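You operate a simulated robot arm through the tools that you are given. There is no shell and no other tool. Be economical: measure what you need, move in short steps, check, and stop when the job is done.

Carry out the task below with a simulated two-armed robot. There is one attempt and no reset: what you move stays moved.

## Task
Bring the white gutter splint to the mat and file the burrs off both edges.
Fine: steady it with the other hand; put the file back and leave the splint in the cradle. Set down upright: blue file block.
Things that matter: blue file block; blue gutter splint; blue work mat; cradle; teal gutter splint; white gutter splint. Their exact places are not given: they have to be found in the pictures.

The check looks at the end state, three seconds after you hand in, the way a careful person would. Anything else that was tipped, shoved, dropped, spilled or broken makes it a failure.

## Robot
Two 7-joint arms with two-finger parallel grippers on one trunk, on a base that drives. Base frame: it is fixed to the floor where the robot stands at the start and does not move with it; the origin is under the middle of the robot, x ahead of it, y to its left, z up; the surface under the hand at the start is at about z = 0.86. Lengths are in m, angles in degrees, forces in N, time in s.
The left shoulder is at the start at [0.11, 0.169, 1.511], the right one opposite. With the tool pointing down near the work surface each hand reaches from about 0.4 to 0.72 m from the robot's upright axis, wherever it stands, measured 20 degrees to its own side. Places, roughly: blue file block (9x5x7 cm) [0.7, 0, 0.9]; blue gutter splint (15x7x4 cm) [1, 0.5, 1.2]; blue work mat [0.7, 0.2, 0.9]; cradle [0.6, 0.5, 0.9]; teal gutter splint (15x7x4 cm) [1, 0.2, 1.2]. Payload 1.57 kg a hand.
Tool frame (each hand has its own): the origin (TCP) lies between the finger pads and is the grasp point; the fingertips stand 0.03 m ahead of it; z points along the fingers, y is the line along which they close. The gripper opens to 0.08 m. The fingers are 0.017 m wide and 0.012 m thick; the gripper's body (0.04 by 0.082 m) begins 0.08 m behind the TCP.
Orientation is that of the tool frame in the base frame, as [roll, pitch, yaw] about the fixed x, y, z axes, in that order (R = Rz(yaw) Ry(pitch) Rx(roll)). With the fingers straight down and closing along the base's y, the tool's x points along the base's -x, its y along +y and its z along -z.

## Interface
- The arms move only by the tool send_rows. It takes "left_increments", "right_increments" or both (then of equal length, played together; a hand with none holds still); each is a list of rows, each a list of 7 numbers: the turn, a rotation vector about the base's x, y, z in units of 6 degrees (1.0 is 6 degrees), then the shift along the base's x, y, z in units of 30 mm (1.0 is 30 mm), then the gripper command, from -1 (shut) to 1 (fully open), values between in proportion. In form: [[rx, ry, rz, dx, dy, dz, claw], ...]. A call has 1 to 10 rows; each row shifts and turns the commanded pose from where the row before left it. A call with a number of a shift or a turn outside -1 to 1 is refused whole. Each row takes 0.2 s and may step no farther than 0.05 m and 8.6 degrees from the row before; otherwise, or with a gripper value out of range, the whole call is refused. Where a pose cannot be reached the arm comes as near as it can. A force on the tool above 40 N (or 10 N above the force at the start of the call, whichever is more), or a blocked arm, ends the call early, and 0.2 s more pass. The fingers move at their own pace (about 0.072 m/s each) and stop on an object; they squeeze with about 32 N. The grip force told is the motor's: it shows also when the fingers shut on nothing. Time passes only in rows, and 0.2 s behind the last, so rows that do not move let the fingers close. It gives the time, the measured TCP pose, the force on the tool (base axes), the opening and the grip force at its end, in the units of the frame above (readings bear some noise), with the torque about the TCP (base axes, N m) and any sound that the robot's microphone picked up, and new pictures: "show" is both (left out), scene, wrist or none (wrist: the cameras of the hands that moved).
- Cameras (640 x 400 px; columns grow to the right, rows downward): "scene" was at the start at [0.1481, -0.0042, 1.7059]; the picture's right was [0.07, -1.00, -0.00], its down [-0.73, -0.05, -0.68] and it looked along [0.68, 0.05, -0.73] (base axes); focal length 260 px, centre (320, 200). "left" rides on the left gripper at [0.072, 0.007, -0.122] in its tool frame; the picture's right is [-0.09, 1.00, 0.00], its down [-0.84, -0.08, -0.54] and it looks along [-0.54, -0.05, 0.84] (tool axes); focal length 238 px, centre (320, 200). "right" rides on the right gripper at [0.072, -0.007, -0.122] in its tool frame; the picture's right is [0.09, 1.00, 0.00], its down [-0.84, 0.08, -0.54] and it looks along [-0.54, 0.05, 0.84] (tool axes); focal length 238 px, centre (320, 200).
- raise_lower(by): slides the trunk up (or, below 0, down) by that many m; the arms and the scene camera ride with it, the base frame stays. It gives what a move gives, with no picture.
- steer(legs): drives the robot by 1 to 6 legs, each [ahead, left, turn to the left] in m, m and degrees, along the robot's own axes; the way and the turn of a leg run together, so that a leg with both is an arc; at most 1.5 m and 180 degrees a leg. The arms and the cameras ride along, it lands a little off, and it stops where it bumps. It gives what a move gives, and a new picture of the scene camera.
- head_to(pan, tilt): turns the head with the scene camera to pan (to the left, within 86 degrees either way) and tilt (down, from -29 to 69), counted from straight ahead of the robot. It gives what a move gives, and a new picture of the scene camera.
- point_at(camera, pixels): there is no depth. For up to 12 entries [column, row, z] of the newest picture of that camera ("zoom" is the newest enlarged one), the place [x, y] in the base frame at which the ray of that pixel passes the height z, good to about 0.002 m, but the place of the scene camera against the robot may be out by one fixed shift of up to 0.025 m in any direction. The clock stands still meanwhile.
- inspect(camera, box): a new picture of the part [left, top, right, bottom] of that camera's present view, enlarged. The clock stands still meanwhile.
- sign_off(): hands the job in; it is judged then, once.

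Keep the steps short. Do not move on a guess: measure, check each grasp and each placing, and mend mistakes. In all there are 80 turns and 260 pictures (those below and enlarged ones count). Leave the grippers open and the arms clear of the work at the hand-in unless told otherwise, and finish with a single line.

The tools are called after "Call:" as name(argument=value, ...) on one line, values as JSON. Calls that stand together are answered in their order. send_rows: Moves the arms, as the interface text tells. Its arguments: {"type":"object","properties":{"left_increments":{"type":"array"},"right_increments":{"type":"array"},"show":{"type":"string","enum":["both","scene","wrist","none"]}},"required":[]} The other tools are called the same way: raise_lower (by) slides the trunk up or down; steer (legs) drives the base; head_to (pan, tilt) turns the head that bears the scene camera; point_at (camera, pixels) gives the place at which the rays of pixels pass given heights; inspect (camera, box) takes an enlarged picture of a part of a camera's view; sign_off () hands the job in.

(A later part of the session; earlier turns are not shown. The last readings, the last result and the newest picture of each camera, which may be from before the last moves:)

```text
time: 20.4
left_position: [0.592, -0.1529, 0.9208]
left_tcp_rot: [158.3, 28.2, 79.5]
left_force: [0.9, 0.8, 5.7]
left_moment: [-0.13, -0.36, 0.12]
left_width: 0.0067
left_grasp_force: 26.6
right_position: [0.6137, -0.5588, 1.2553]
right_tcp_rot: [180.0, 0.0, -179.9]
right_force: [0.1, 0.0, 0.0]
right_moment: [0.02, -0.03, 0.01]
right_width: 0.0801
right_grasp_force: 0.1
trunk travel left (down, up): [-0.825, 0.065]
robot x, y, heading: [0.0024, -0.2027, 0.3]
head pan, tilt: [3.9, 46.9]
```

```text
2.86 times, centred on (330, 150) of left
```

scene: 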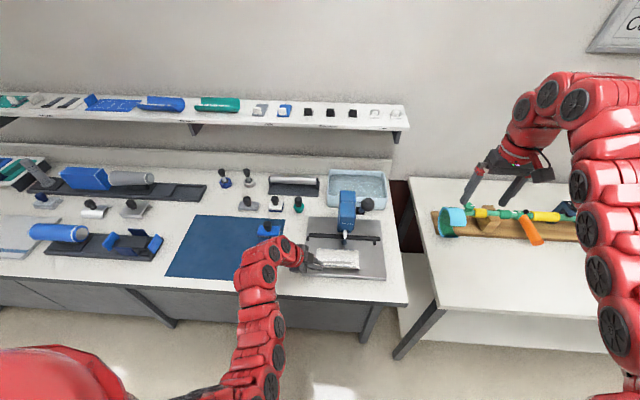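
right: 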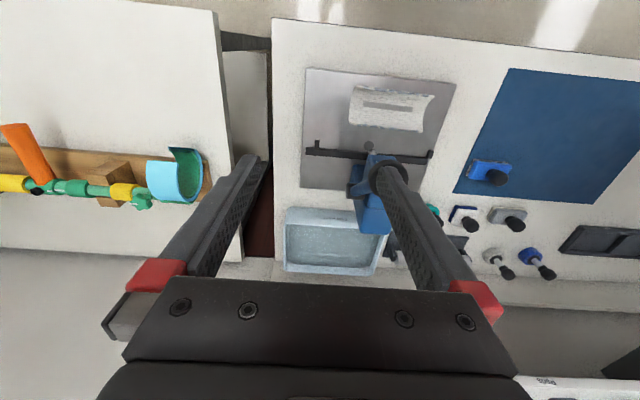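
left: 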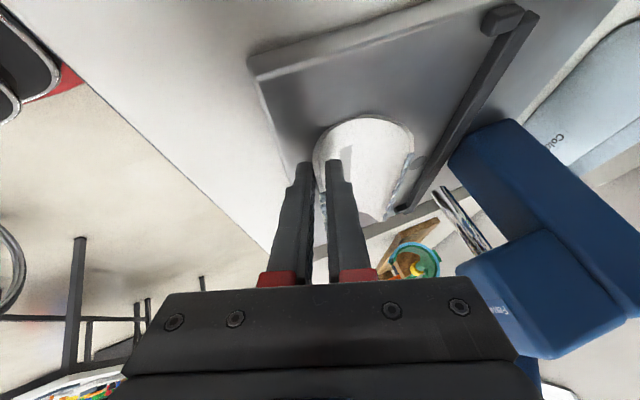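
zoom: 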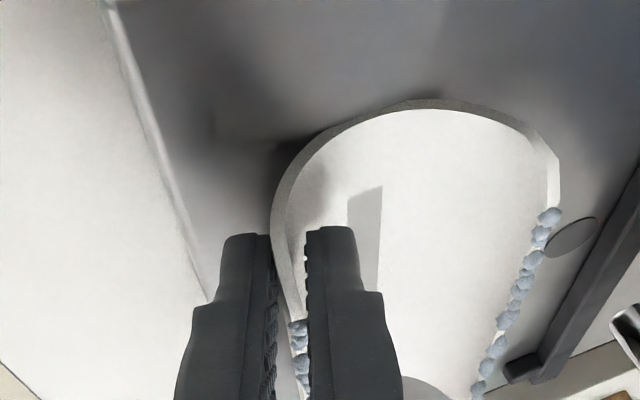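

The wall is pinched at 6.7 mm. I'll lift slowly by 2 cm and check the grip.

Call:
send_rows(left_increments=[[0, 0, 0, 0, 0, 0.1, -1], [0, 0, 0, 0, 0, 0.2, -1], [0, 0, 0, 0, 0, 0.2, -1], [0, 0, 0, 0, 0, 0.2, -1], [0, 0, 0, 0, 0, 0, -1]])

Call:
inspect(camera="scene", box=[290, 215, 400, 285])

```text
time: 21.6
left_position: [0.593, -0.1527, 0.9394]
left_tcp_rot: [158.3, 28.4, 79.5]
left_force: [-0.7, 0.3, -1.0]
left_moment: [0.04, -0.03, 0.08]
left_width: 0.0059
left_grasp_force: 25.9
right_position: [0.6145, -0.5578, 1.2552]
right_tcp_rot: [-180.0, 0.0, -179.9]
right_force: [0.8, -1.0, -0.1]
right_moment: [-0.01, 0.02, 0.01]
right_width: 0.08
right_grasp_force: 0.0
trunk travel left (down, up): [-0.825, 0.065]
robot x, y, heading: [-0.0006, -0.1995, -0.0]
head pan, tilt: [3.9, 46.9]
```

scene: 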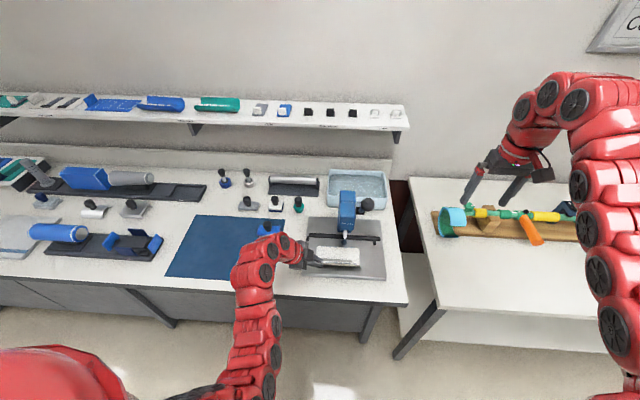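
left: 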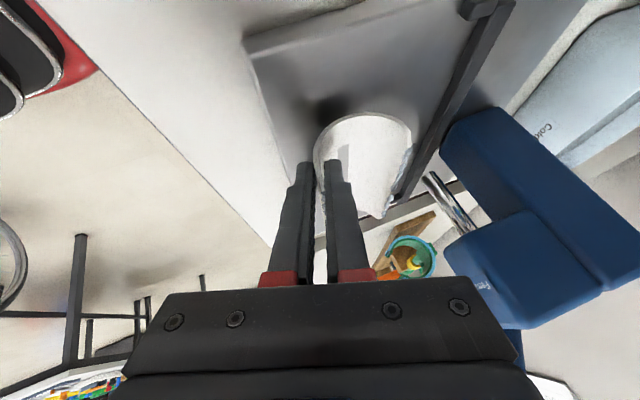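

```text
5.71 times, centred on (345, 250) of scene
```

zoom: 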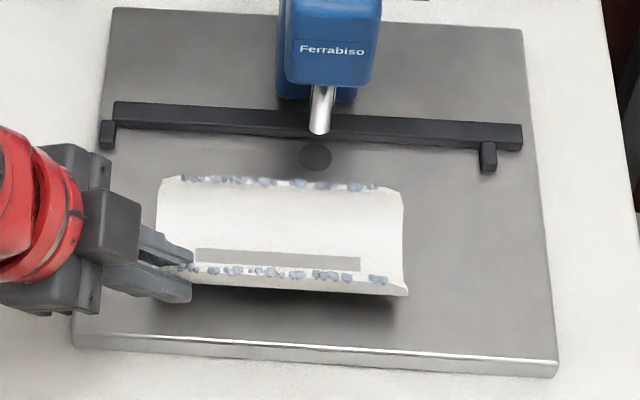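

It's held and level. I'll raise it another 6 cm, then drive the base 0.35 m left so the splint travels over the mat.

Call:
send_rows(left_increments=[[0, 0, 0, 0, 0, 0.5, -1], [0, 0, 0, 0, 0, 0.5, -1], [0, 0, 0, 0, 0, 0.5, -1], [0, 0, 0, 0, 0, 0.5, -1], [0, 0, 0, 0, 0, 0, -1]], show="none")

Call:
steer(legs=[[0, 0.35, 0]])

Call:
inspect(camera="scene", box=[240, 180, 440, 305])

```text
time: 22.8
left_position: [0.5908, -0.1519, 0.9979]
left_tcp_rot: [158.5, 28.4, 79.5]
left_force: [0.3, -0.3, -0.9]
left_moment: [0.01, -0.01, 0.07]
left_width: 0.0055
left_grasp_force: 25.8
right_position: [0.6145, -0.5579, 1.2555]
right_tcp_rot: [-180.0, 0.0, -179.8]
right_force: [0.9, -0.5, -0.2]
right_moment: [-0.01, -0.03, 0.03]
right_width: 0.08
right_grasp_force: 0.1
trunk travel left (down, up): [-0.825, 0.065]
robot x, y, heading: [-0.0032, -0.2016, -0.2]
head pan, tilt: [3.9, 46.9]
```

```text
time: 25.1
left_position: [0.5914, 0.1995, 0.9979]
left_tcp_rot: [158.5, 28.3, 79.5]
left_force: [-0.2, 0.3, -0.1]
left_moment: [0.04, 0.01, 0.0]
left_width: 0.0053
left_grasp_force: 26.2
right_position: [0.6137, -0.2062, 1.2559]
right_tcp_rot: [-179.9, 0.1, -179.9]
right_force: [0.7, -0.5, 0.4]
right_moment: [0.02, -0.06, -0.02]
right_width: 0.0798
right_grasp_force: 0.1
trunk travel left (down, up): [-0.825, 0.065]
robot x, y, heading: [-0.0014, 0.1506, -0.0]
head pan, tilt: [3.9, 46.9]
```

scene: 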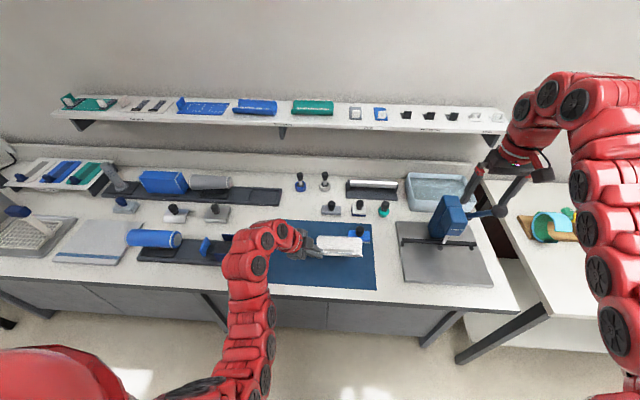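

```text
3.20 times, centred on (340, 242) of scene
```

zoom: 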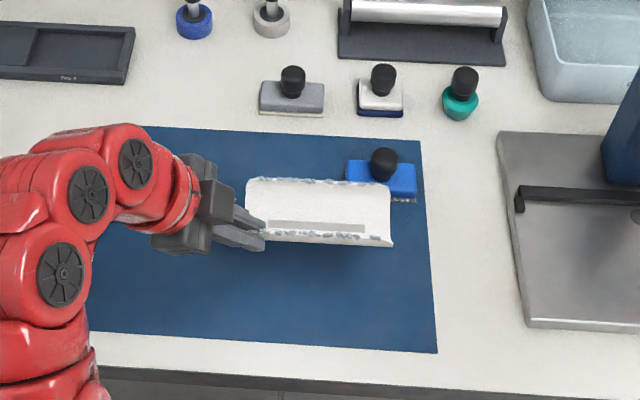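

The splint is over the mat, clear of the file block. I'll lower it to just above the mat, then touch down in small steps.

Call:
send_rows(left_increments=[[0, 0, 0, 0, 0, -0.9, -1], [0, 0, 0, 0, 0, -0.9, -1], [0, 0, 0, 0, 0, -0.9, -1], [0, 0, 0, 0, 0, -0.2, -1], [0, 0, 0, 0, 0, -0.1, -1], [0, 0, 0, 0, 0, 0, -1]])

Call:
inspect(camera="scene", box=[240, 180, 440, 305])

```text
time: 26.5
left_position: [0.5917, 0.1997, 0.9088]
left_tcp_rot: [158.3, 28.3, 79.5]
left_force: [-0.3, 0.2, -0.5]
left_moment: [0.01, -0.02, 0.0]
left_width: 0.0053
left_grasp_force: 25.5
right_position: [0.6131, -0.2063, 1.2562]
right_tcp_rot: [-179.9, 0.0, -179.9]
right_force: [0.2, 0.3, 0.2]
right_moment: [0.02, 0.01, -0.01]
right_width: 0.0798
right_grasp_force: 0.1
trunk travel left (down, up): [-0.825, 0.065]
robot x, y, heading: [0.0026, 0.1514, 0.1]
head pan, tilt: [3.9, 46.9]
```

scene: 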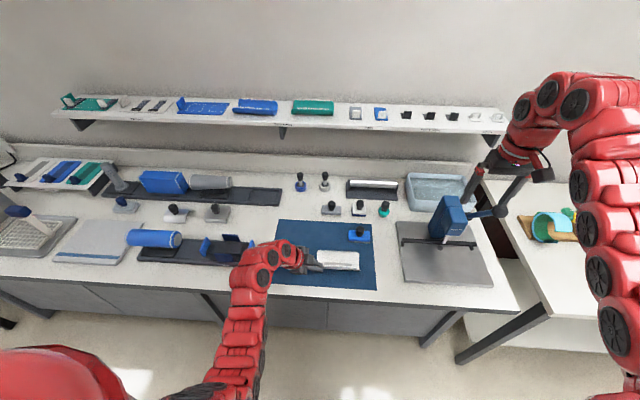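
left: 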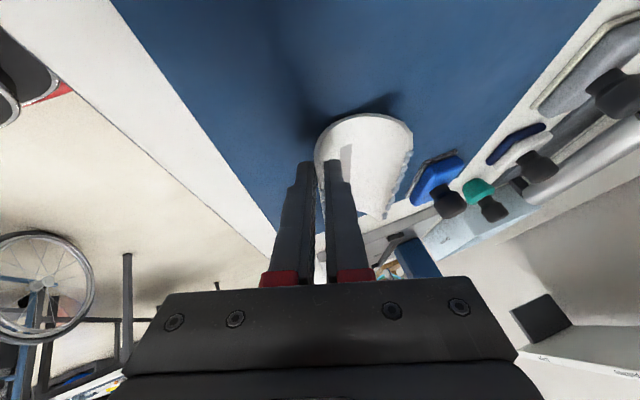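

```text
3.20 times, centred on (340, 242) of scene
```

zoom: 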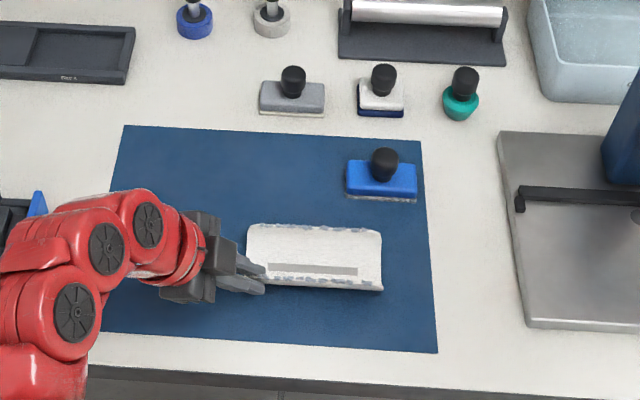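

Not touching yet. I'll lower in 2 mm steps and watch the force.

Call:
send_rows(left_increments=[[0, 0, 0, 0, 0, -0.07, -1], [0, 0, 0, 0, 0, -0.07, -1], [0, 0, 0, 0, 0, -0.07, -1], [0, 0, 0, 0, 0, 0, -1]], show="none")

Call:
send_rows(left_increments=[[0, 0, 0, 0, 0, -0.05, -1], [0, 0, 0, 0, 0, -0.05, -1], [0, 0, 0, 0, 0, 0, -1]], show="wrist")

```text
time: 27.5
left_position: [0.5909, 0.1993, 0.904]
left_tcp_rot: [158.3, 28.3, 79.4]
left_force: [-0.6, 0.0, 2.8]
left_moment: [0.06, -0.13, 0.02]
left_width: 0.0053
left_grasp_force: 25.4
right_position: [0.6128, -0.2069, 1.2558]
right_tcp_rot: [180.0, 0.0, -179.9]
right_force: [-0.1, 0.3, 0.6]
right_moment: [-0.01, 0.02, -0.01]
right_width: 0.0803
right_grasp_force: 0.0
trunk travel left (down, up): [-0.825, 0.065]
robot x, y, heading: [0.0003, 0.1512, -0.0]
head pan, tilt: [3.9, 46.9]
```

```text
time: 28.3
left_position: [0.59, 0.1996, 0.9007]
left_tcp_rot: [158.0, 28.4, 79.2]
left_force: [-2.3, 0.2, 16.5]
left_moment: [0.11, -0.32, 0.06]
left_width: 0.0056
left_grasp_force: 25.5
right_position: [0.6127, -0.2071, 1.2569]
right_tcp_rot: [180.0, 0.0, -179.9]
right_force: [-0.2, 0.4, 0.2]
right_moment: [-0.02, -0.02, 0.03]
right_width: 0.0799
right_grasp_force: 0.1
trunk travel left (down, up): [-0.825, 0.065]
robot x, y, heading: [-0.0002, 0.1536, 0.0]
head pan, tilt: [3.9, 46.9]
```

left: 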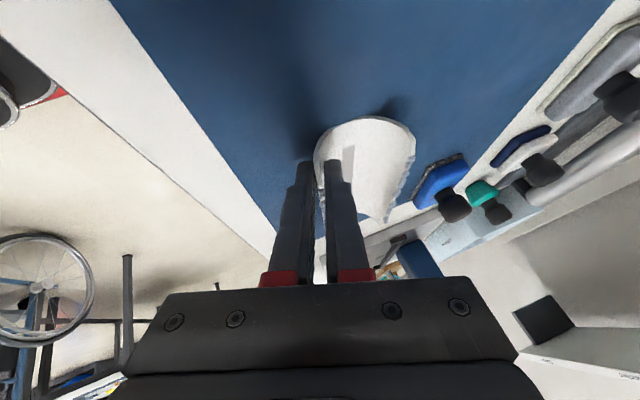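

The splint rests on the mat, with 16 N at touchdown. I'll ease off 1 mm and keep holding it there. Meanwhile I'll bring the right hand over the file block, turning it 90° so its camera is on the far side from the left hand.

Call:
send_rows(left_increments=[[0, 0, 0, 0, 0, 0.04, -1], [0, 0, 0, 0, 0, 0, -1], [0, 0, 0, 0, 0, 0, -1], [0, 0, 0, 0, 0, 0, -1], [0, 0, 0, 0, 0, 0, -1], [0, 0, 0, 0, 0, 0, -1], [0, 0, 0, 0, 0, 0, -1], [0, 0, 0, 0, 0, 0, -1], [0, 0, 0, 0, 0, 0, -1], [0, 0, 0, 0, 0, 0, -1]], right_increments=[[0, 0, 1, 0.2, 0.6, 0, 1], [0, 0, 1, 0.2, 0.6, 0, 1], [0, 0, 1, 0.2, 0.6, 0, 1], [0, 0, 1, 0.2, 0.6, 0, 1], [0, 0, 1, 0.2, 0.6, 0, 1], [0, 0, 1, 0.2, 0.6, 0, 1], [0, 0, 1, 0.2, 0.6, 0, 1], [0, 0, 1, 0.2, 0.6, 0, 1], [0, 0, 1, 0.2, 0.6, 0, 1], [0, 0, 1, 0.2, 0.6, 0, 1]], show="none")

Call:
send_rows(right_increments=[[0, 0, 1, 0.3, 0.4, -0.5, 1], [0, 0, 1, 0.3, 0.4, -0.5, 1], [0, 0, 1, 0.3, 0.4, -0.5, 1], [0, 0, 1, 0.3, 0.4, -0.5, 1], [0, 0, 1, 0.3, 0.3, -0.5, 1], [0, 0, 0, 0, 0, 0, 1]])

```text
time: 30.5
left_position: [0.5896, 0.199, 0.9013]
left_tcp_rot: [158.3, 28.3, 79.4]
left_force: [0.6, -2.6, 10.5]
left_moment: [-0.02, -0.25, -0.06]
left_width: 0.0057
left_grasp_force: 25.7
right_position: [0.6729, -0.0272, 1.2555]
right_tcp_rot: [-179.9, 0.0, -119.9]
right_force: [0.9, -0.1, 0.9]
right_moment: [-0.01, -0.01, -0.04]
right_width: 0.0798
right_grasp_force: 0.0
trunk travel left (down, up): [-0.825, 0.065]
robot x, y, heading: [-0.0011, 0.1517, -0.0]
head pan, tilt: [3.9, 46.9]
```

```text
time: 31.9
left_position: [0.5897, 0.199, 0.9007]
left_tcp_rot: [158.4, 28.2, 79.4]
left_force: [-0.5, 1.0, 11.4]
left_moment: [0.11, -0.26, 0.0]
left_width: 0.0051
left_grasp_force: 26.0
right_position: [0.7156, 0.0313, 1.1821]
right_tcp_rot: [-180.0, 0.1, -89.9]
right_force: [0.5, -0.5, -0.8]
right_moment: [-0.02, -0.01, 0.01]
right_width: 0.0801
right_grasp_force: 0.1
trunk travel left (down, up): [-0.825, 0.065]
robot x, y, heading: [-0.0004, 0.1524, 0.1]
head pan, tilt: [3.9, 46.9]
```

scene: 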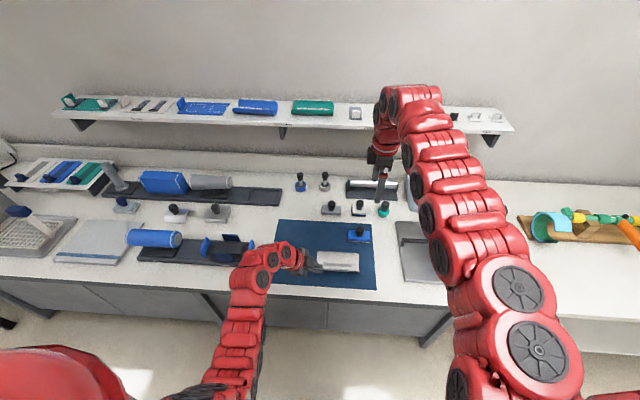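
right: 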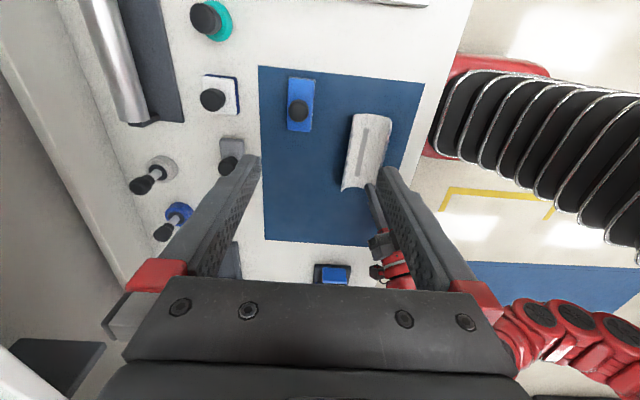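

The file is in view with its knob at (298,111). I'll measure it and check how the splint lies.

Call:
inspect(camera="right", box=[250, 55, 420, 200])

Call:
point_at(camera="right", pixels=[[298, 111, 0.925], [298, 111, 0.91], [289, 78, 0.885], [314, 79, 0.885], [311, 132, 0.885], [287, 130, 0.885], [353, 115, 0.897], [391, 117, 0.897], [341, 187, 0.897]])

Call:
inspect(camera="scene", box=[300, 215, 400, 285])

```text
2.76 times, centred on (335, 128) of right
```

zoom: 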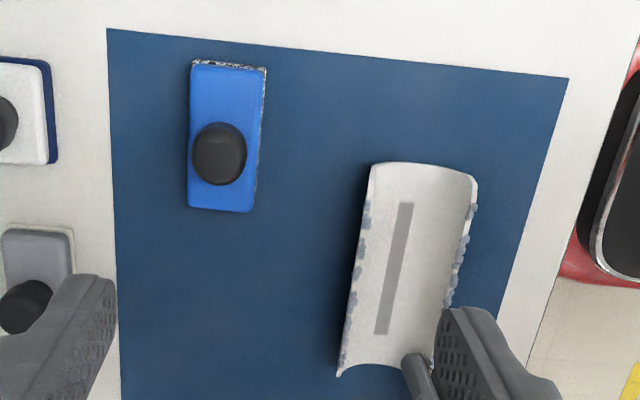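

```text
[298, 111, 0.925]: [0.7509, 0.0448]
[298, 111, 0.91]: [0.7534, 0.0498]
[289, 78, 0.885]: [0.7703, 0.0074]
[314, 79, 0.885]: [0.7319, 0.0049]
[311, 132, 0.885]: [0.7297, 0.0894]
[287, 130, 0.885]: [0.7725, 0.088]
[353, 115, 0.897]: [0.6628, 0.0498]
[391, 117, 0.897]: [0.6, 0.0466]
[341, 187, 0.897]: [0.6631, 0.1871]
```

```text
5.71 times, centred on (350, 250) of scene
```

zoom: 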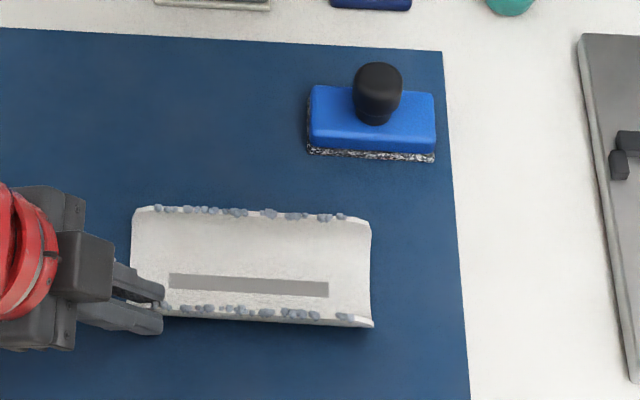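

The file is centred at (0.751, 0.047) and aligned with y, and the knob is free on all sides. I'll move above it, descending to z 1.0.

Call:
send_rows(right_increments=[[0, 0, 0, 0.4, 0.2, -0.9, 1], [0, 0, 0, 0.4, 0.2, -0.9, 1], [0, 0, 0, 0.38, 0.12, -1, 1], [0, 0, 0, 0, 0, -1, 1], [0, 0, 0, 0, 0, -1, 1], [0, 0, 0, 0, 0, -1, 1], [0, 0, 0, 0, 0, 0, 1]])

Call:
inspect(camera="right", box=[220, 40, 460, 200])

```text
time: 33.5
left_position: [0.5899, 0.1988, 0.9011]
left_tcp_rot: [158.3, 28.3, 79.5]
left_force: [-1.0, -0.2, 11.5]
left_moment: [0.07, -0.26, 0.05]
left_width: 0.0053
left_grasp_force: 25.3
right_position: [0.7191, 0.0402, 1.0571]
right_tcp_rot: [-179.9, -0.1, -89.8]
right_force: [0.3, -0.6, -1.0]
right_moment: [0.03, -0.03, -0.03]
right_width: 0.0799
right_grasp_force: 0.2
right hand out of reach, approached as far as the arm can: row 1, 2, 3, 5, 6
trunk travel left (down, up): [-0.825, 0.065]
robot x, y, heading: [0.0009, 0.1516, 0.4]
head pan, tilt: [3.9, 46.9]
```

scene: 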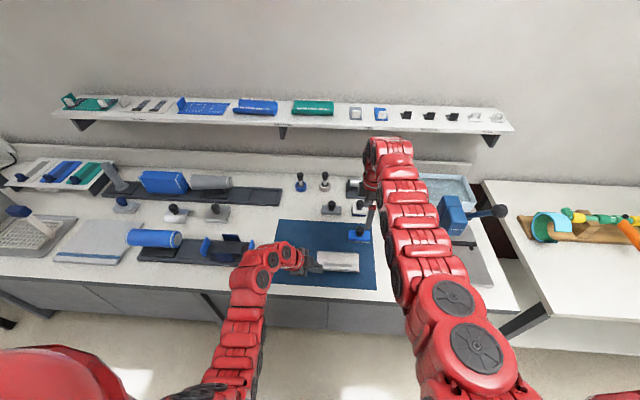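
right: 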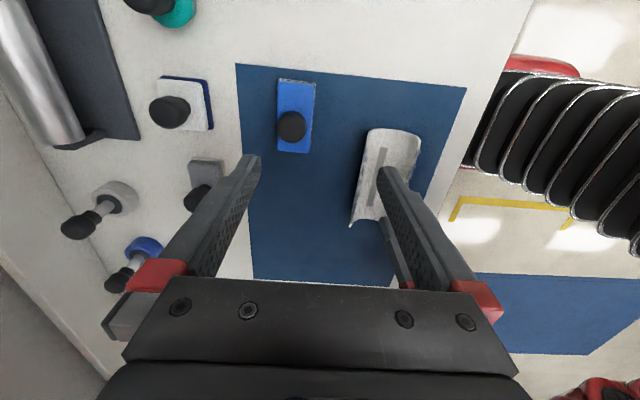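

```text
2.50 times, centred on (340, 120) of right
```

zoom: 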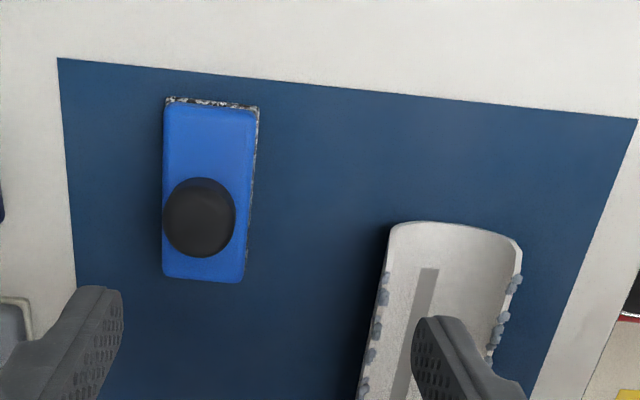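

The right hand runs out of reach in x at 0.72. I'll lift the splint 3 cm, drive 6 cm ahead, bring the splint back by the same 6 cm, and set it down again.

Call:
send_rows(left_increments=[[0, 0, 0, 0, 0, 0.4, -1], [0, 0, 0, 0, 0, 0.6, -1], [0, 0, 0, 0, 0, 0, -1]], show="none")

Call:
steer(legs=[[0.06, 0, 0]])

```text
time: 34.3
left_position: [0.5896, 0.1985, 0.9307]
left_tcp_rot: [158.5, 28.3, 79.5]
left_force: [0.4, 0.7, -1.3]
left_moment: [0.01, 0.04, 0.03]
left_width: 0.005
left_grasp_force: 25.3
right_position: [0.7195, 0.0409, 1.0562]
right_tcp_rot: [180.0, 0.0, -89.9]
right_force: [0.1, -0.3, -0.6]
right_moment: [0.02, 0.0, 0.01]
right_width: 0.0801
right_grasp_force: 0.2
trunk travel left (down, up): [-0.825, 0.065]
robot x, y, heading: [-0.0081, 0.151, -0.2]
head pan, tilt: [3.9, 46.9]
```

```text
time: 35.2
left_position: [0.6474, 0.1994, 0.9316]
left_tcp_rot: [158.2, 28.3, 79.4]
left_force: [-0.2, 0.5, -0.9]
left_moment: [0.03, -0.01, 0.05]
left_width: 0.0049
left_grasp_force: 25.3
right_position: [0.7767, 0.041, 1.0582]
right_tcp_rot: [-179.9, -0.1, -89.8]
right_force: [-0.2, -0.7, 0.3]
right_moment: [0.0, -0.02, 0.01]
right_width: 0.0798
right_grasp_force: 0.1
trunk travel left (down, up): [-0.825, 0.065]
robot x, y, heading: [0.0602, 0.1507, -0.0]
head pan, tilt: [3.9, 46.9]
```

scene: 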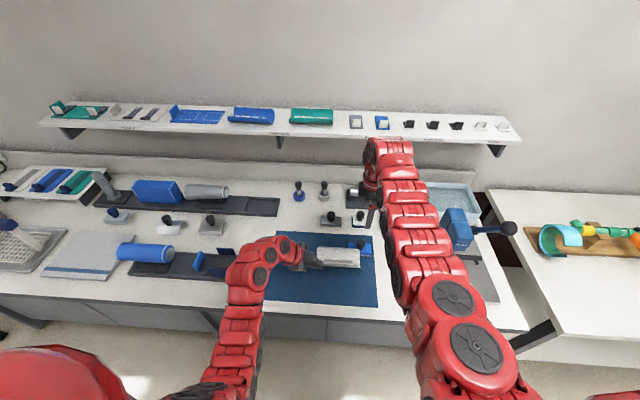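

The drive was fine. I'll bring the splint back 5.5 cm and lower it, moving the right hand to the knob centre at the same time.

Call:
send_rows(left_increments=[[0, 0, 0, -0.4, 0, 0, -1], [0, 0, 0, -0.5, 0, 0, -1], [0, 0, 0, -0.5, 0, 0, -1], [0, 0, 0, -0.43, 0, -0.3, -1], [0, 0, 0, 0, 0, -0.4, -1], [0, 0, 0, 0, 0, -0.15, -1], [0, 0, 0, 0, 0, -0.07, -1], [0, 0, 0, 0, 0, -0.04, -1], [0, 0, 0, 0, 0, 0, -1]], right_increments=[[0, 0, 0, -0.4, 0.1, 0, 1], [0, 0, 0, -0.4, 0.1, 0, 1], [0, 0, 0, 0, 0, 0, 1], [0, 0, 0, 0, 0, 0, 1], [0, 0, 0, 0, 0, 0, 1], [0, 0, 0, 0, 0, 0, 1], [0, 0, 0, 0, 0, 0, 1], [0, 0, 0, 0, 0, 0, 1], [0, 0, 0, 0, 0, 0, 1]])

Call:
inspect(camera="scene", box=[290, 220, 400, 290])

Call:
inspect(camera="right", box=[220, 40, 460, 200])

```text
time: 37.2
left_position: [0.5957, 0.1985, 0.9028]
left_tcp_rot: [158.1, 28.4, 79.4]
left_force: [1.1, 0.2, 4.7]
left_moment: [0.09, -0.12, 0.0]
left_width: 0.0047
left_grasp_force: 24.8
right_position: [0.7533, 0.0477, 1.0566]
right_tcp_rot: [-180.0, 0.0, -89.8]
right_force: [0.1, 0.3, 1.5]
right_moment: [-0.03, -0.04, 0.01]
right_width: 0.0799
right_grasp_force: 0.0
trunk travel left (down, up): [-0.825, 0.065]
robot x, y, heading: [0.0587, 0.1507, 0.1]
head pan, tilt: [3.9, 46.9]
```

scene: 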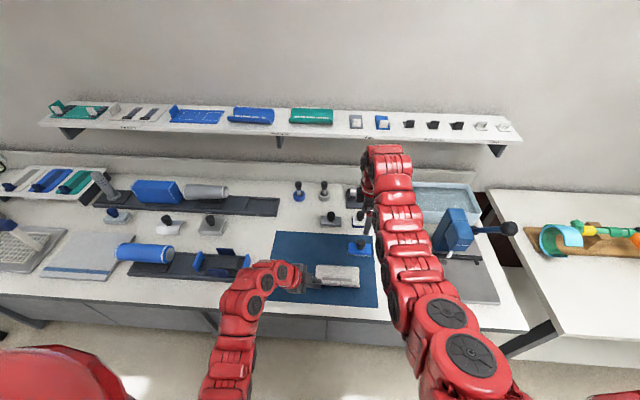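
right: 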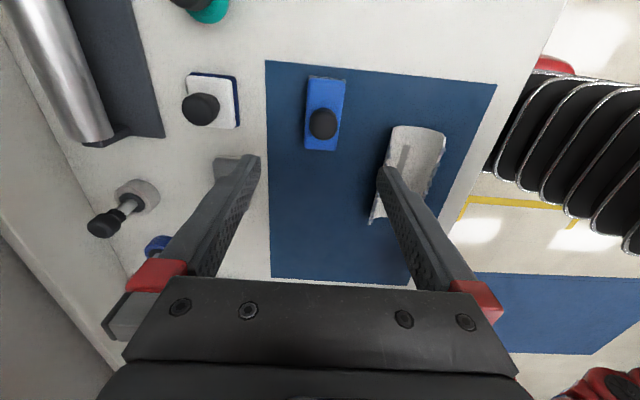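
left: 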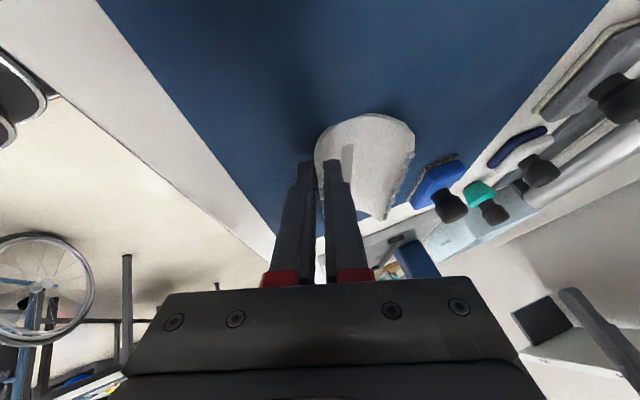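

```text
5.71 times, centred on (345, 255) of scene
```

zoom: 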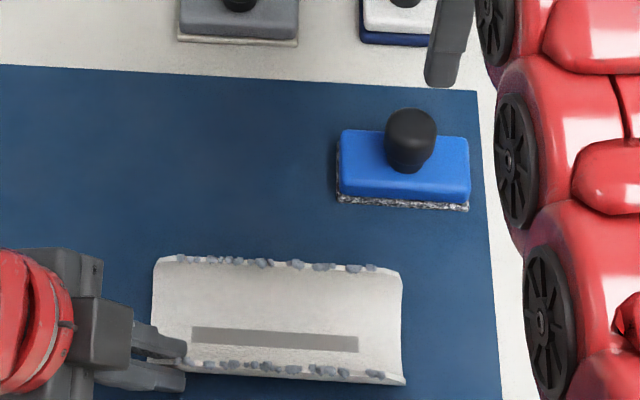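

```text
2.50 times, centred on (340, 120) of right
```

zoom: 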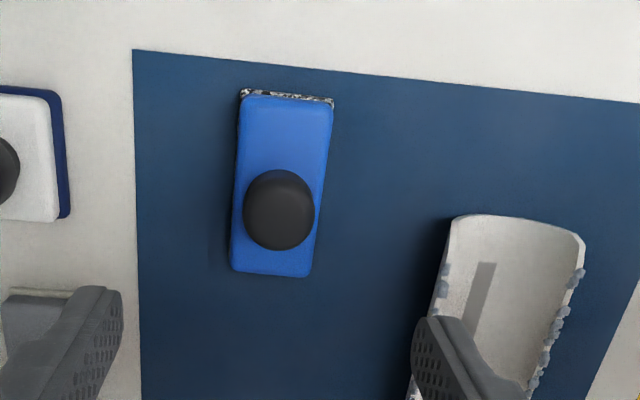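

Call:
point_at(camera="right", pixels=[[323.6, 122, 0.93], [323.6, 122, 0.92], [310, 78, 0.885], [345, 80, 0.885], [335, 150, 0.885], [306, 148, 0.885], [396, 126, 0.897], [446, 134, 0.897]])

```text
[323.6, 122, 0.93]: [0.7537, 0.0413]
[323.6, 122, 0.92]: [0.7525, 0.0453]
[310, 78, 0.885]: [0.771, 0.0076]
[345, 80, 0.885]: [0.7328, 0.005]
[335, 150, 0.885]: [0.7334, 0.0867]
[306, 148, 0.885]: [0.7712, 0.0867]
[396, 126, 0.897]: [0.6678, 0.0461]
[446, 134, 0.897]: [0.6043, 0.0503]
```

The knob is at (0.7525, 0.0455), right under the hand. I'll descend to z 0.928 around it, open.

Call:
send_rows(right_increments=[[0, 0, 0, 0, -0.07, -0.9, 1], [0, 0, 0, 0, 0, -1, 1], [0, 0, 0, 0, 0, -1, 1], [0, 0, 0, 0, 0, -0.9, 1], [0, 0, 0, 0, 0, -0.45, 1], [0, 0, 0, 0, 0, 0, 1]])

Call:
inspect(camera="scene", box=[310, 210, 420, 280])

```text
time: 38.6
left_position: [0.5934, 0.1986, 0.9033]
left_tcp_rot: [158.3, 28.3, 79.5]
left_force: [-0.6, 1.0, 8.9]
left_moment: [0.12, -0.2, 0.02]
left_width: 0.0049
left_grasp_force: 25.5
right_position: [0.749, 0.0426, 0.9314]
right_tcp_rot: [-179.9, 0.0, -90.0]
right_force: [-0.1, 0.3, 0.4]
right_moment: [0.01, 0.02, 0.01]
right_width: 0.0801
right_grasp_force: 0.0
right hand out of reach, approached as far as the arm can: row 5
trunk travel left (down, up): [-0.825, 0.065]
robot x, y, heading: [0.0583, 0.1512, -0.2]
head pan, tilt: [3.9, 46.9]
```

scene: 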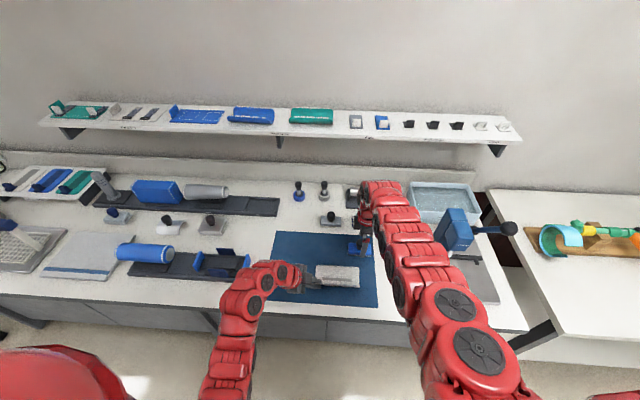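
right: 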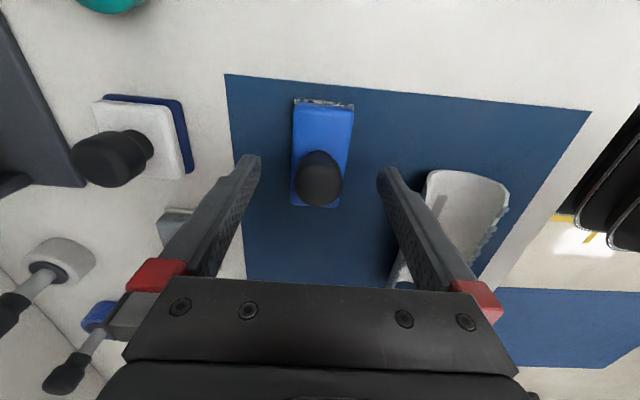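

```text
5.71 times, centred on (365, 245) of scene
```

zoom: 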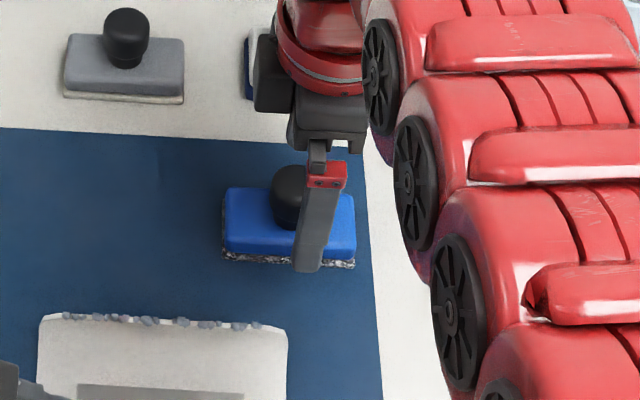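

The fingers straddle the knob. I'll shift 3 mm in +y and close.

Call:
send_rows(right_increments=[[0, 0, 0, 0, 0.1, 0, 1], [0, 0, 0, 0, 0, 0, 0.2], [0, 0, 0, 0, 0, 0, -0.4], [0, 0, 0, 0, 0, 0, -1], [0, 0, 0, 0, 0, 0, -1]])

Call:
inspect(camera="scene", box=[310, 210, 420, 280])

```text
time: 39.9
left_position: [0.5934, 0.1994, 0.9038]
left_tcp_rot: [158.3, 28.3, 79.4]
left_force: [-0.2, -0.2, 8.8]
left_moment: [0.11, -0.19, 0.0]
left_width: 0.0045
left_grasp_force: 25.6
right_position: [0.7488, 0.0473, 0.9317]
right_tcp_rot: [-179.9, 0.1, -89.9]
right_force: [1.6, -0.3, 1.6]
right_moment: [0.01, -0.04, 0.04]
right_width: 0.0307
right_grasp_force: 32.1
trunk travel left (down, up): [-0.825, 0.065]
robot x, y, heading: [0.0583, 0.1572, -0.2]
head pan, tilt: [3.9, 46.9]
```

scene: 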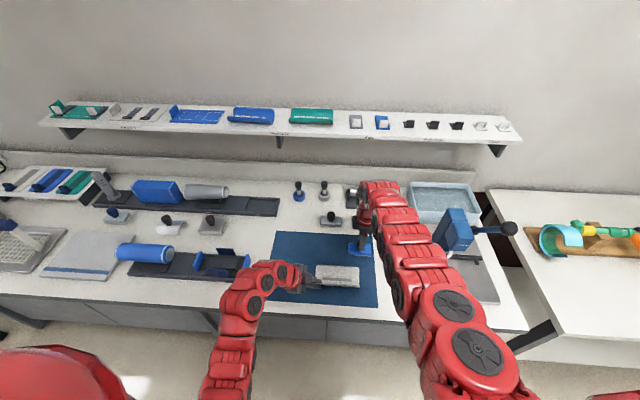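
right: 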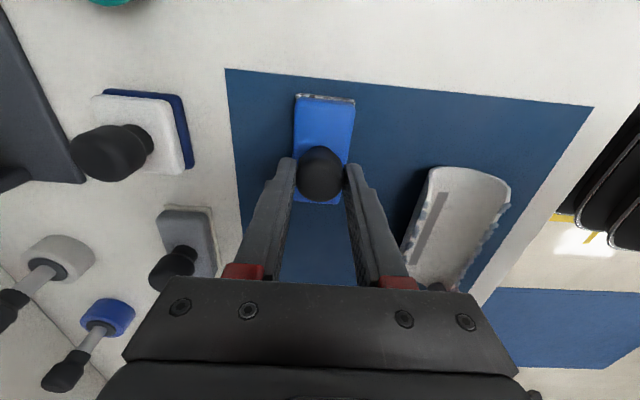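

```text
5.71 times, centred on (365, 245) of scene
```

zoom: 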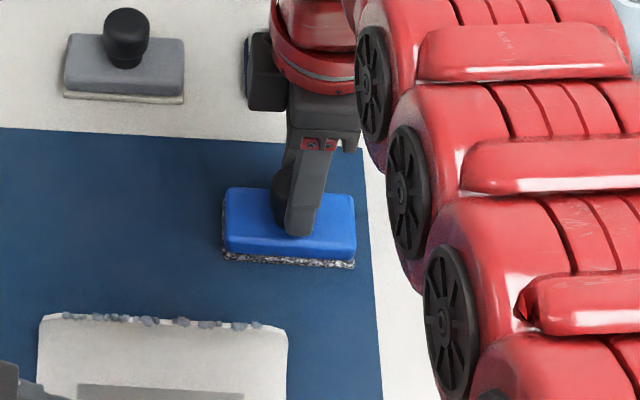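

The knob is gripped (31 mm, 32 N). The file's set-down pose is TCP (0.749, 0.047, 0.932). I'll lift it 6 cm and check.

Call:
send_rows(right_increments=[[0, 0, 0, 0, 0, 0.4, -1], [0, 0, 0, 0, 0, 0.8, -1], [0, 0, 0, 0, 0, 0.8, -1], [0, 0, 0, 0, 0, 0, -1]])

Call:
inspect(camera="scene", box=[290, 210, 420, 290])

Call:
inspect(camera="right", box=[260, 70, 540, 290])

```text
time: 40.9
left_position: [0.5931, 0.1995, 0.9015]
left_tcp_rot: [158.3, 28.4, 79.4]
left_force: [-1.7, 0.3, 9.4]
left_moment: [0.08, -0.2, 0.04]
left_width: 0.0048
left_grasp_force: 25.2
right_position: [0.7493, 0.0478, 0.9922]
right_tcp_rot: [-179.9, 0.1, -90.1]
right_force: [0.4, 0.2, -1.6]
right_moment: [0.0, 0.0, 0.04]
right_width: 0.0307
right_grasp_force: 31.9
trunk travel left (down, up): [-0.825, 0.065]
robot x, y, heading: [0.0563, 0.1548, -0.2]
head pan, tilt: [3.9, 46.9]
```

scene: 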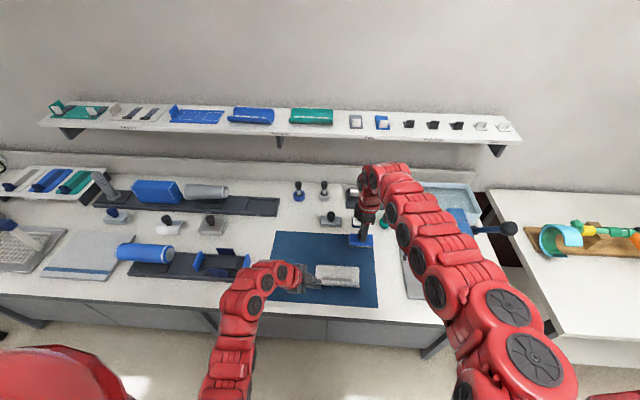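
right: 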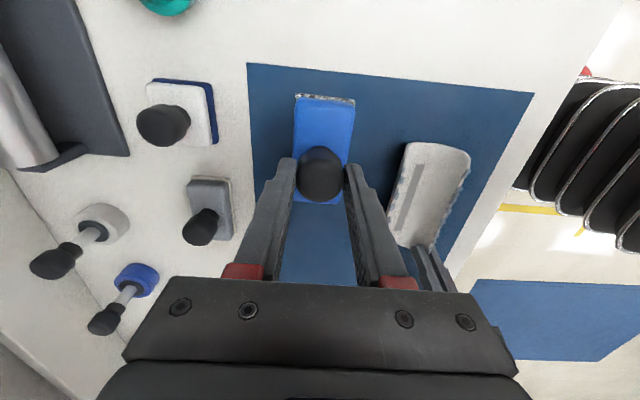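

```text
4.92 times, centred on (355, 250) of scene
```

zoom: 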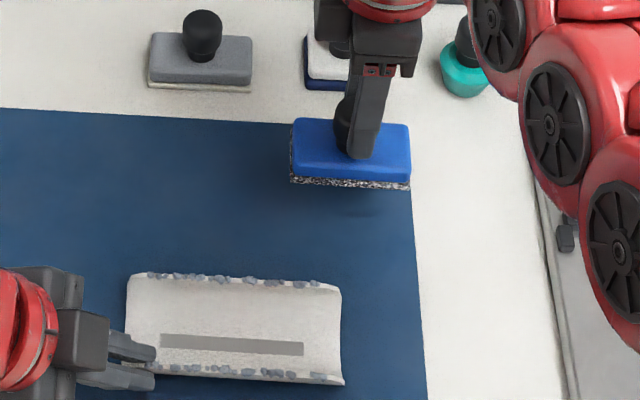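

```text
1.82 times, centred on (400, 180) of right
```

zoom: 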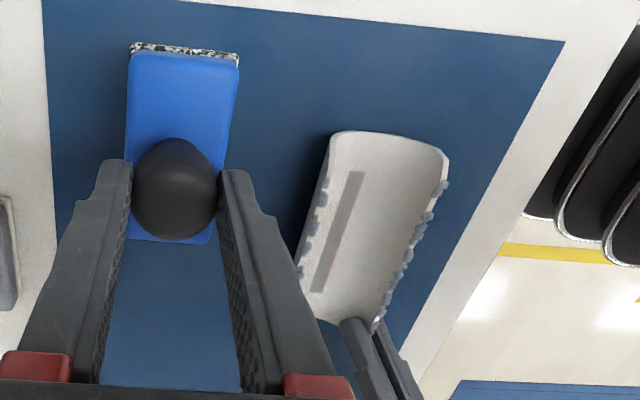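

The file is held level. I'll measure the rims from here: far corner about (406,146), near corner (470,157).

Call:
point_at(camera="right", pixels=[[407, 146, 0.897], [470, 157, 0.897], [388, 216, 0.897], [430, 251, 0.897], [407, 146, 0.905], [470, 157, 0.905]])

Call:
point_at(camera="zoom", pixels=[[332, 138, 0.897], [447, 158, 0.897], [300, 250, 0.897], [403, 265, 0.897]])

```text
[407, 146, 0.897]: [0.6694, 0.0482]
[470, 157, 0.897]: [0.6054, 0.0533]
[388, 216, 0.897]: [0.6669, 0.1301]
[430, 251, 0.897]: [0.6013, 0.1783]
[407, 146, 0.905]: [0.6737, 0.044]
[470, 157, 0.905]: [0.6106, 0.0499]
```

```text
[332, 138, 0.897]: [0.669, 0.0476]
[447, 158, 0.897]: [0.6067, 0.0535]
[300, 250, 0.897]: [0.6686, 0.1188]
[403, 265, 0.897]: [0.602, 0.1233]
```

The far rim is at x 0.667, the near rim at x 0.603, and the splint spans y 0.05 to 0.195. I'll carry the file over the far rim and lower it gently at mid-length (y 0.09).

Call:
send_rows(right_increments=[[0, 0, 0, -0.9, 0.45, 0, -1], [0, 0, 0, -0.9, 0.45, 0, -1], [0, 0, 0, -0.96, 0.5, 0, -1], [0, 0, 0, 0, 0, -0.5, -1], [0, 0, 0, 0, 0, -0.15, -1], [0, 0, 0, 0, 0, -0.07, -1], [0, 0, 0, 0, 0, 0, -1]])

Call:
inspect(camera="scene", box=[290, 210, 420, 290])

```text
time: 42.5
left_position: [0.5938, 0.1996, 0.9023]
left_tcp_rot: [158.3, 28.4, 79.4]
left_force: [-1.4, 1.4, 10.6]
left_moment: [0.14, -0.18, 0.01]
left_width: 0.0045
left_grasp_force: 25.1
right_position: [0.6659, 0.09, 0.9687]
right_tcp_rot: [-179.8, 0.1, -89.9]
right_force: [0.0, -0.2, -1.3]
right_moment: [-0.02, -0.03, 0.02]
right_width: 0.0305
right_grasp_force: 32.0
trunk travel left (down, up): [-0.825, 0.065]
robot x, y, heading: [0.0603, 0.1546, 0.1]
head pan, tilt: [3.9, 46.9]
```

scene: 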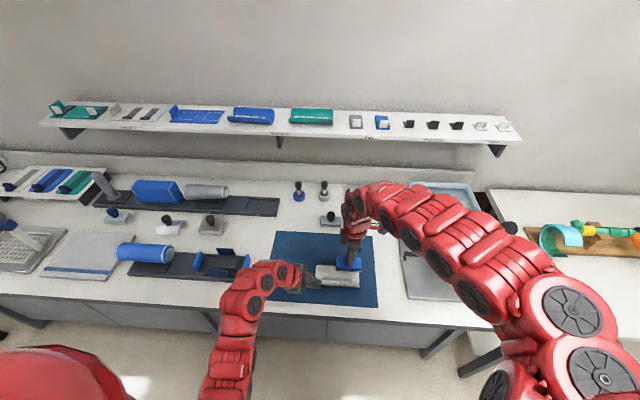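
right: 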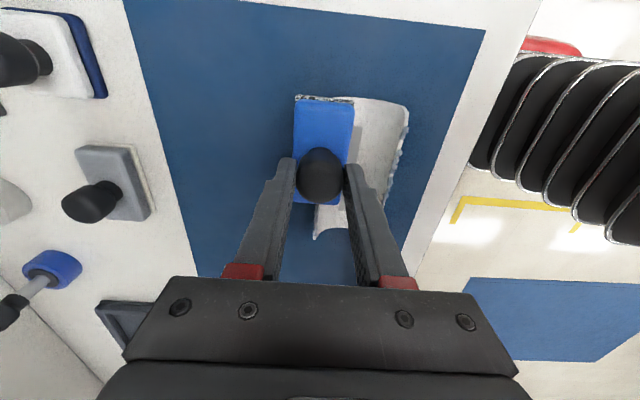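

```text
4.92 times, centred on (355, 250) of scene
```

zoom: 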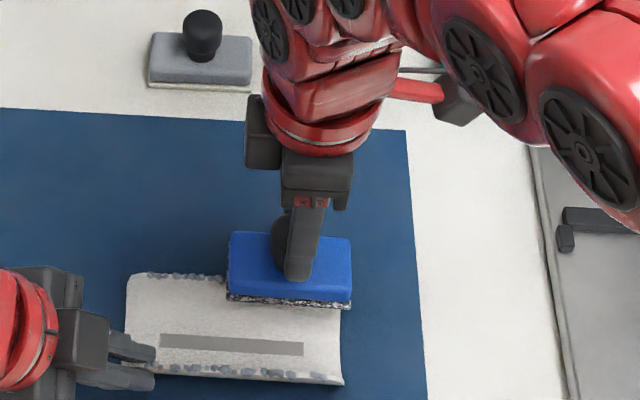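

It's aligned over the far rim with no contact yet. I'll lower in 1.5 mm steps.

Call:
send_rows(right_increments=[[0, 0, 0, 0, 0, -0.05, -1], [0, 0, 0, 0, 0, -0.05, -1], [0, 0, 0, 0, 0, 0, -1]], show="none")

Call:
send_rows(right_increments=[[0, 0, 0, 0, 0, -0.05, -1], [0, 0, 0, 0, 0, -0.03, -1], [0, 0, 0, 0, 0, 0, -1]], show="none")

```text
time: 43.2
left_position: [0.5931, 0.1997, 0.9025]
left_tcp_rot: [158.4, 28.3, 79.3]
left_force: [-0.6, 1.3, 10.3]
left_moment: [0.11, -0.18, 0.01]
left_width: 0.0047
left_grasp_force: 25.0
right_position: [0.6652, 0.0907, 0.9664]
right_tcp_rot: [-180.0, 0.1, -89.9]
right_force: [-0.2, -0.8, -0.1]
right_moment: [-0.07, 0.06, 0.02]
right_width: 0.0309
right_grasp_force: 32.8
trunk travel left (down, up): [-0.825, 0.065]
robot x, y, heading: [0.0614, 0.1524, 0.1]
head pan, tilt: [3.9, 46.9]
```

```text
time: 44.0
left_position: [0.5927, 0.1995, 0.9035]
left_tcp_rot: [158.3, 28.3, 79.4]
left_force: [3.9, -0.8, 9.3]
left_moment: [-0.04, -0.1, 0.2]
left_width: 0.0045
left_grasp_force: 25.2
right_position: [0.6661, 0.0899, 0.9634]
right_tcp_rot: [-179.9, 0.1, -89.9]
right_force: [3.8, 0.4, 12.9]
right_moment: [-0.01, -0.24, 0.01]
right_width: 0.0307
right_grasp_force: 32.4
trunk travel left (down, up): [-0.825, 0.065]
robot x, y, heading: [0.0584, 0.1533, -0.1]
head pan, tilt: [3.9, 46.9]
```

Contact at about 13 N. I'll ease 0.5 mm and make strokes along the far edge between y 0.035 and 0.15.

Call:
send_rows(right_increments=[[0, 0, 0, 0, 0.5, 0.015, -1], [0, 0, 0, 0, 0.7, 0, -1], [0, 0, 0, 0, 0.7, 0, -1], [0, 0, 0, 0, -0.7, 0, -1], [0, 0, 0, 0, -0.7, 0, -1], [0, 0, 0, 0, -0.7, 0, -1], [0, 0, 0, 0, -0.7, 0, -1], [0, 0, 0, 0, -0.7, 0, -1], [0, 0, 0, 0, 0, 0, -1]])

Call:
inspect(camera="scene", box=[290, 210, 420, 290])

```text
time: 46.0
left_position: [0.5925, 0.1996, 0.9013]
left_tcp_rot: [158.3, 28.3, 79.4]
left_force: [-2.1, 1.0, 13.4]
left_moment: [-0.28, -0.11, -0.02]
left_width: 0.0045
left_grasp_force: 25.1
right_position: [0.666, 0.04, 0.965]
right_tcp_rot: [-179.8, 0.1, -89.9]
right_force: [0.1, -0.9, 1.9]
right_moment: [0.01, 0.02, 0.01]
right_width: 0.0307
right_grasp_force: 31.7
trunk travel left (down, up): [-0.825, 0.065]
robot x, y, heading: [0.0605, 0.1504, 0.1]
head pan, tilt: [3.9, 46.9]
```

scene: 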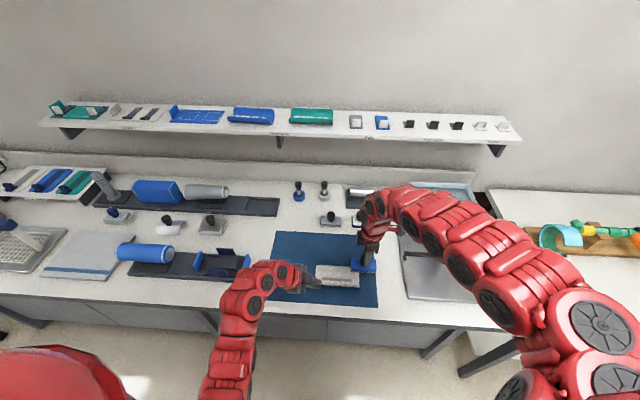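
right: 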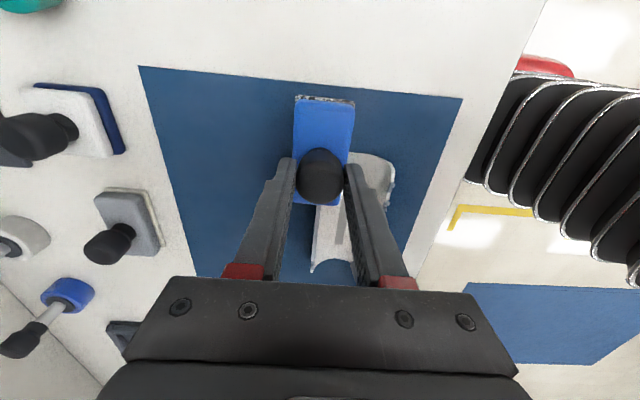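

```text
4.92 times, centred on (355, 250) of scene
```

zoom: 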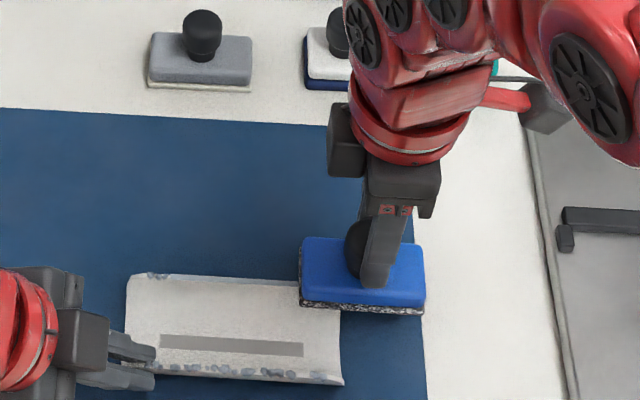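

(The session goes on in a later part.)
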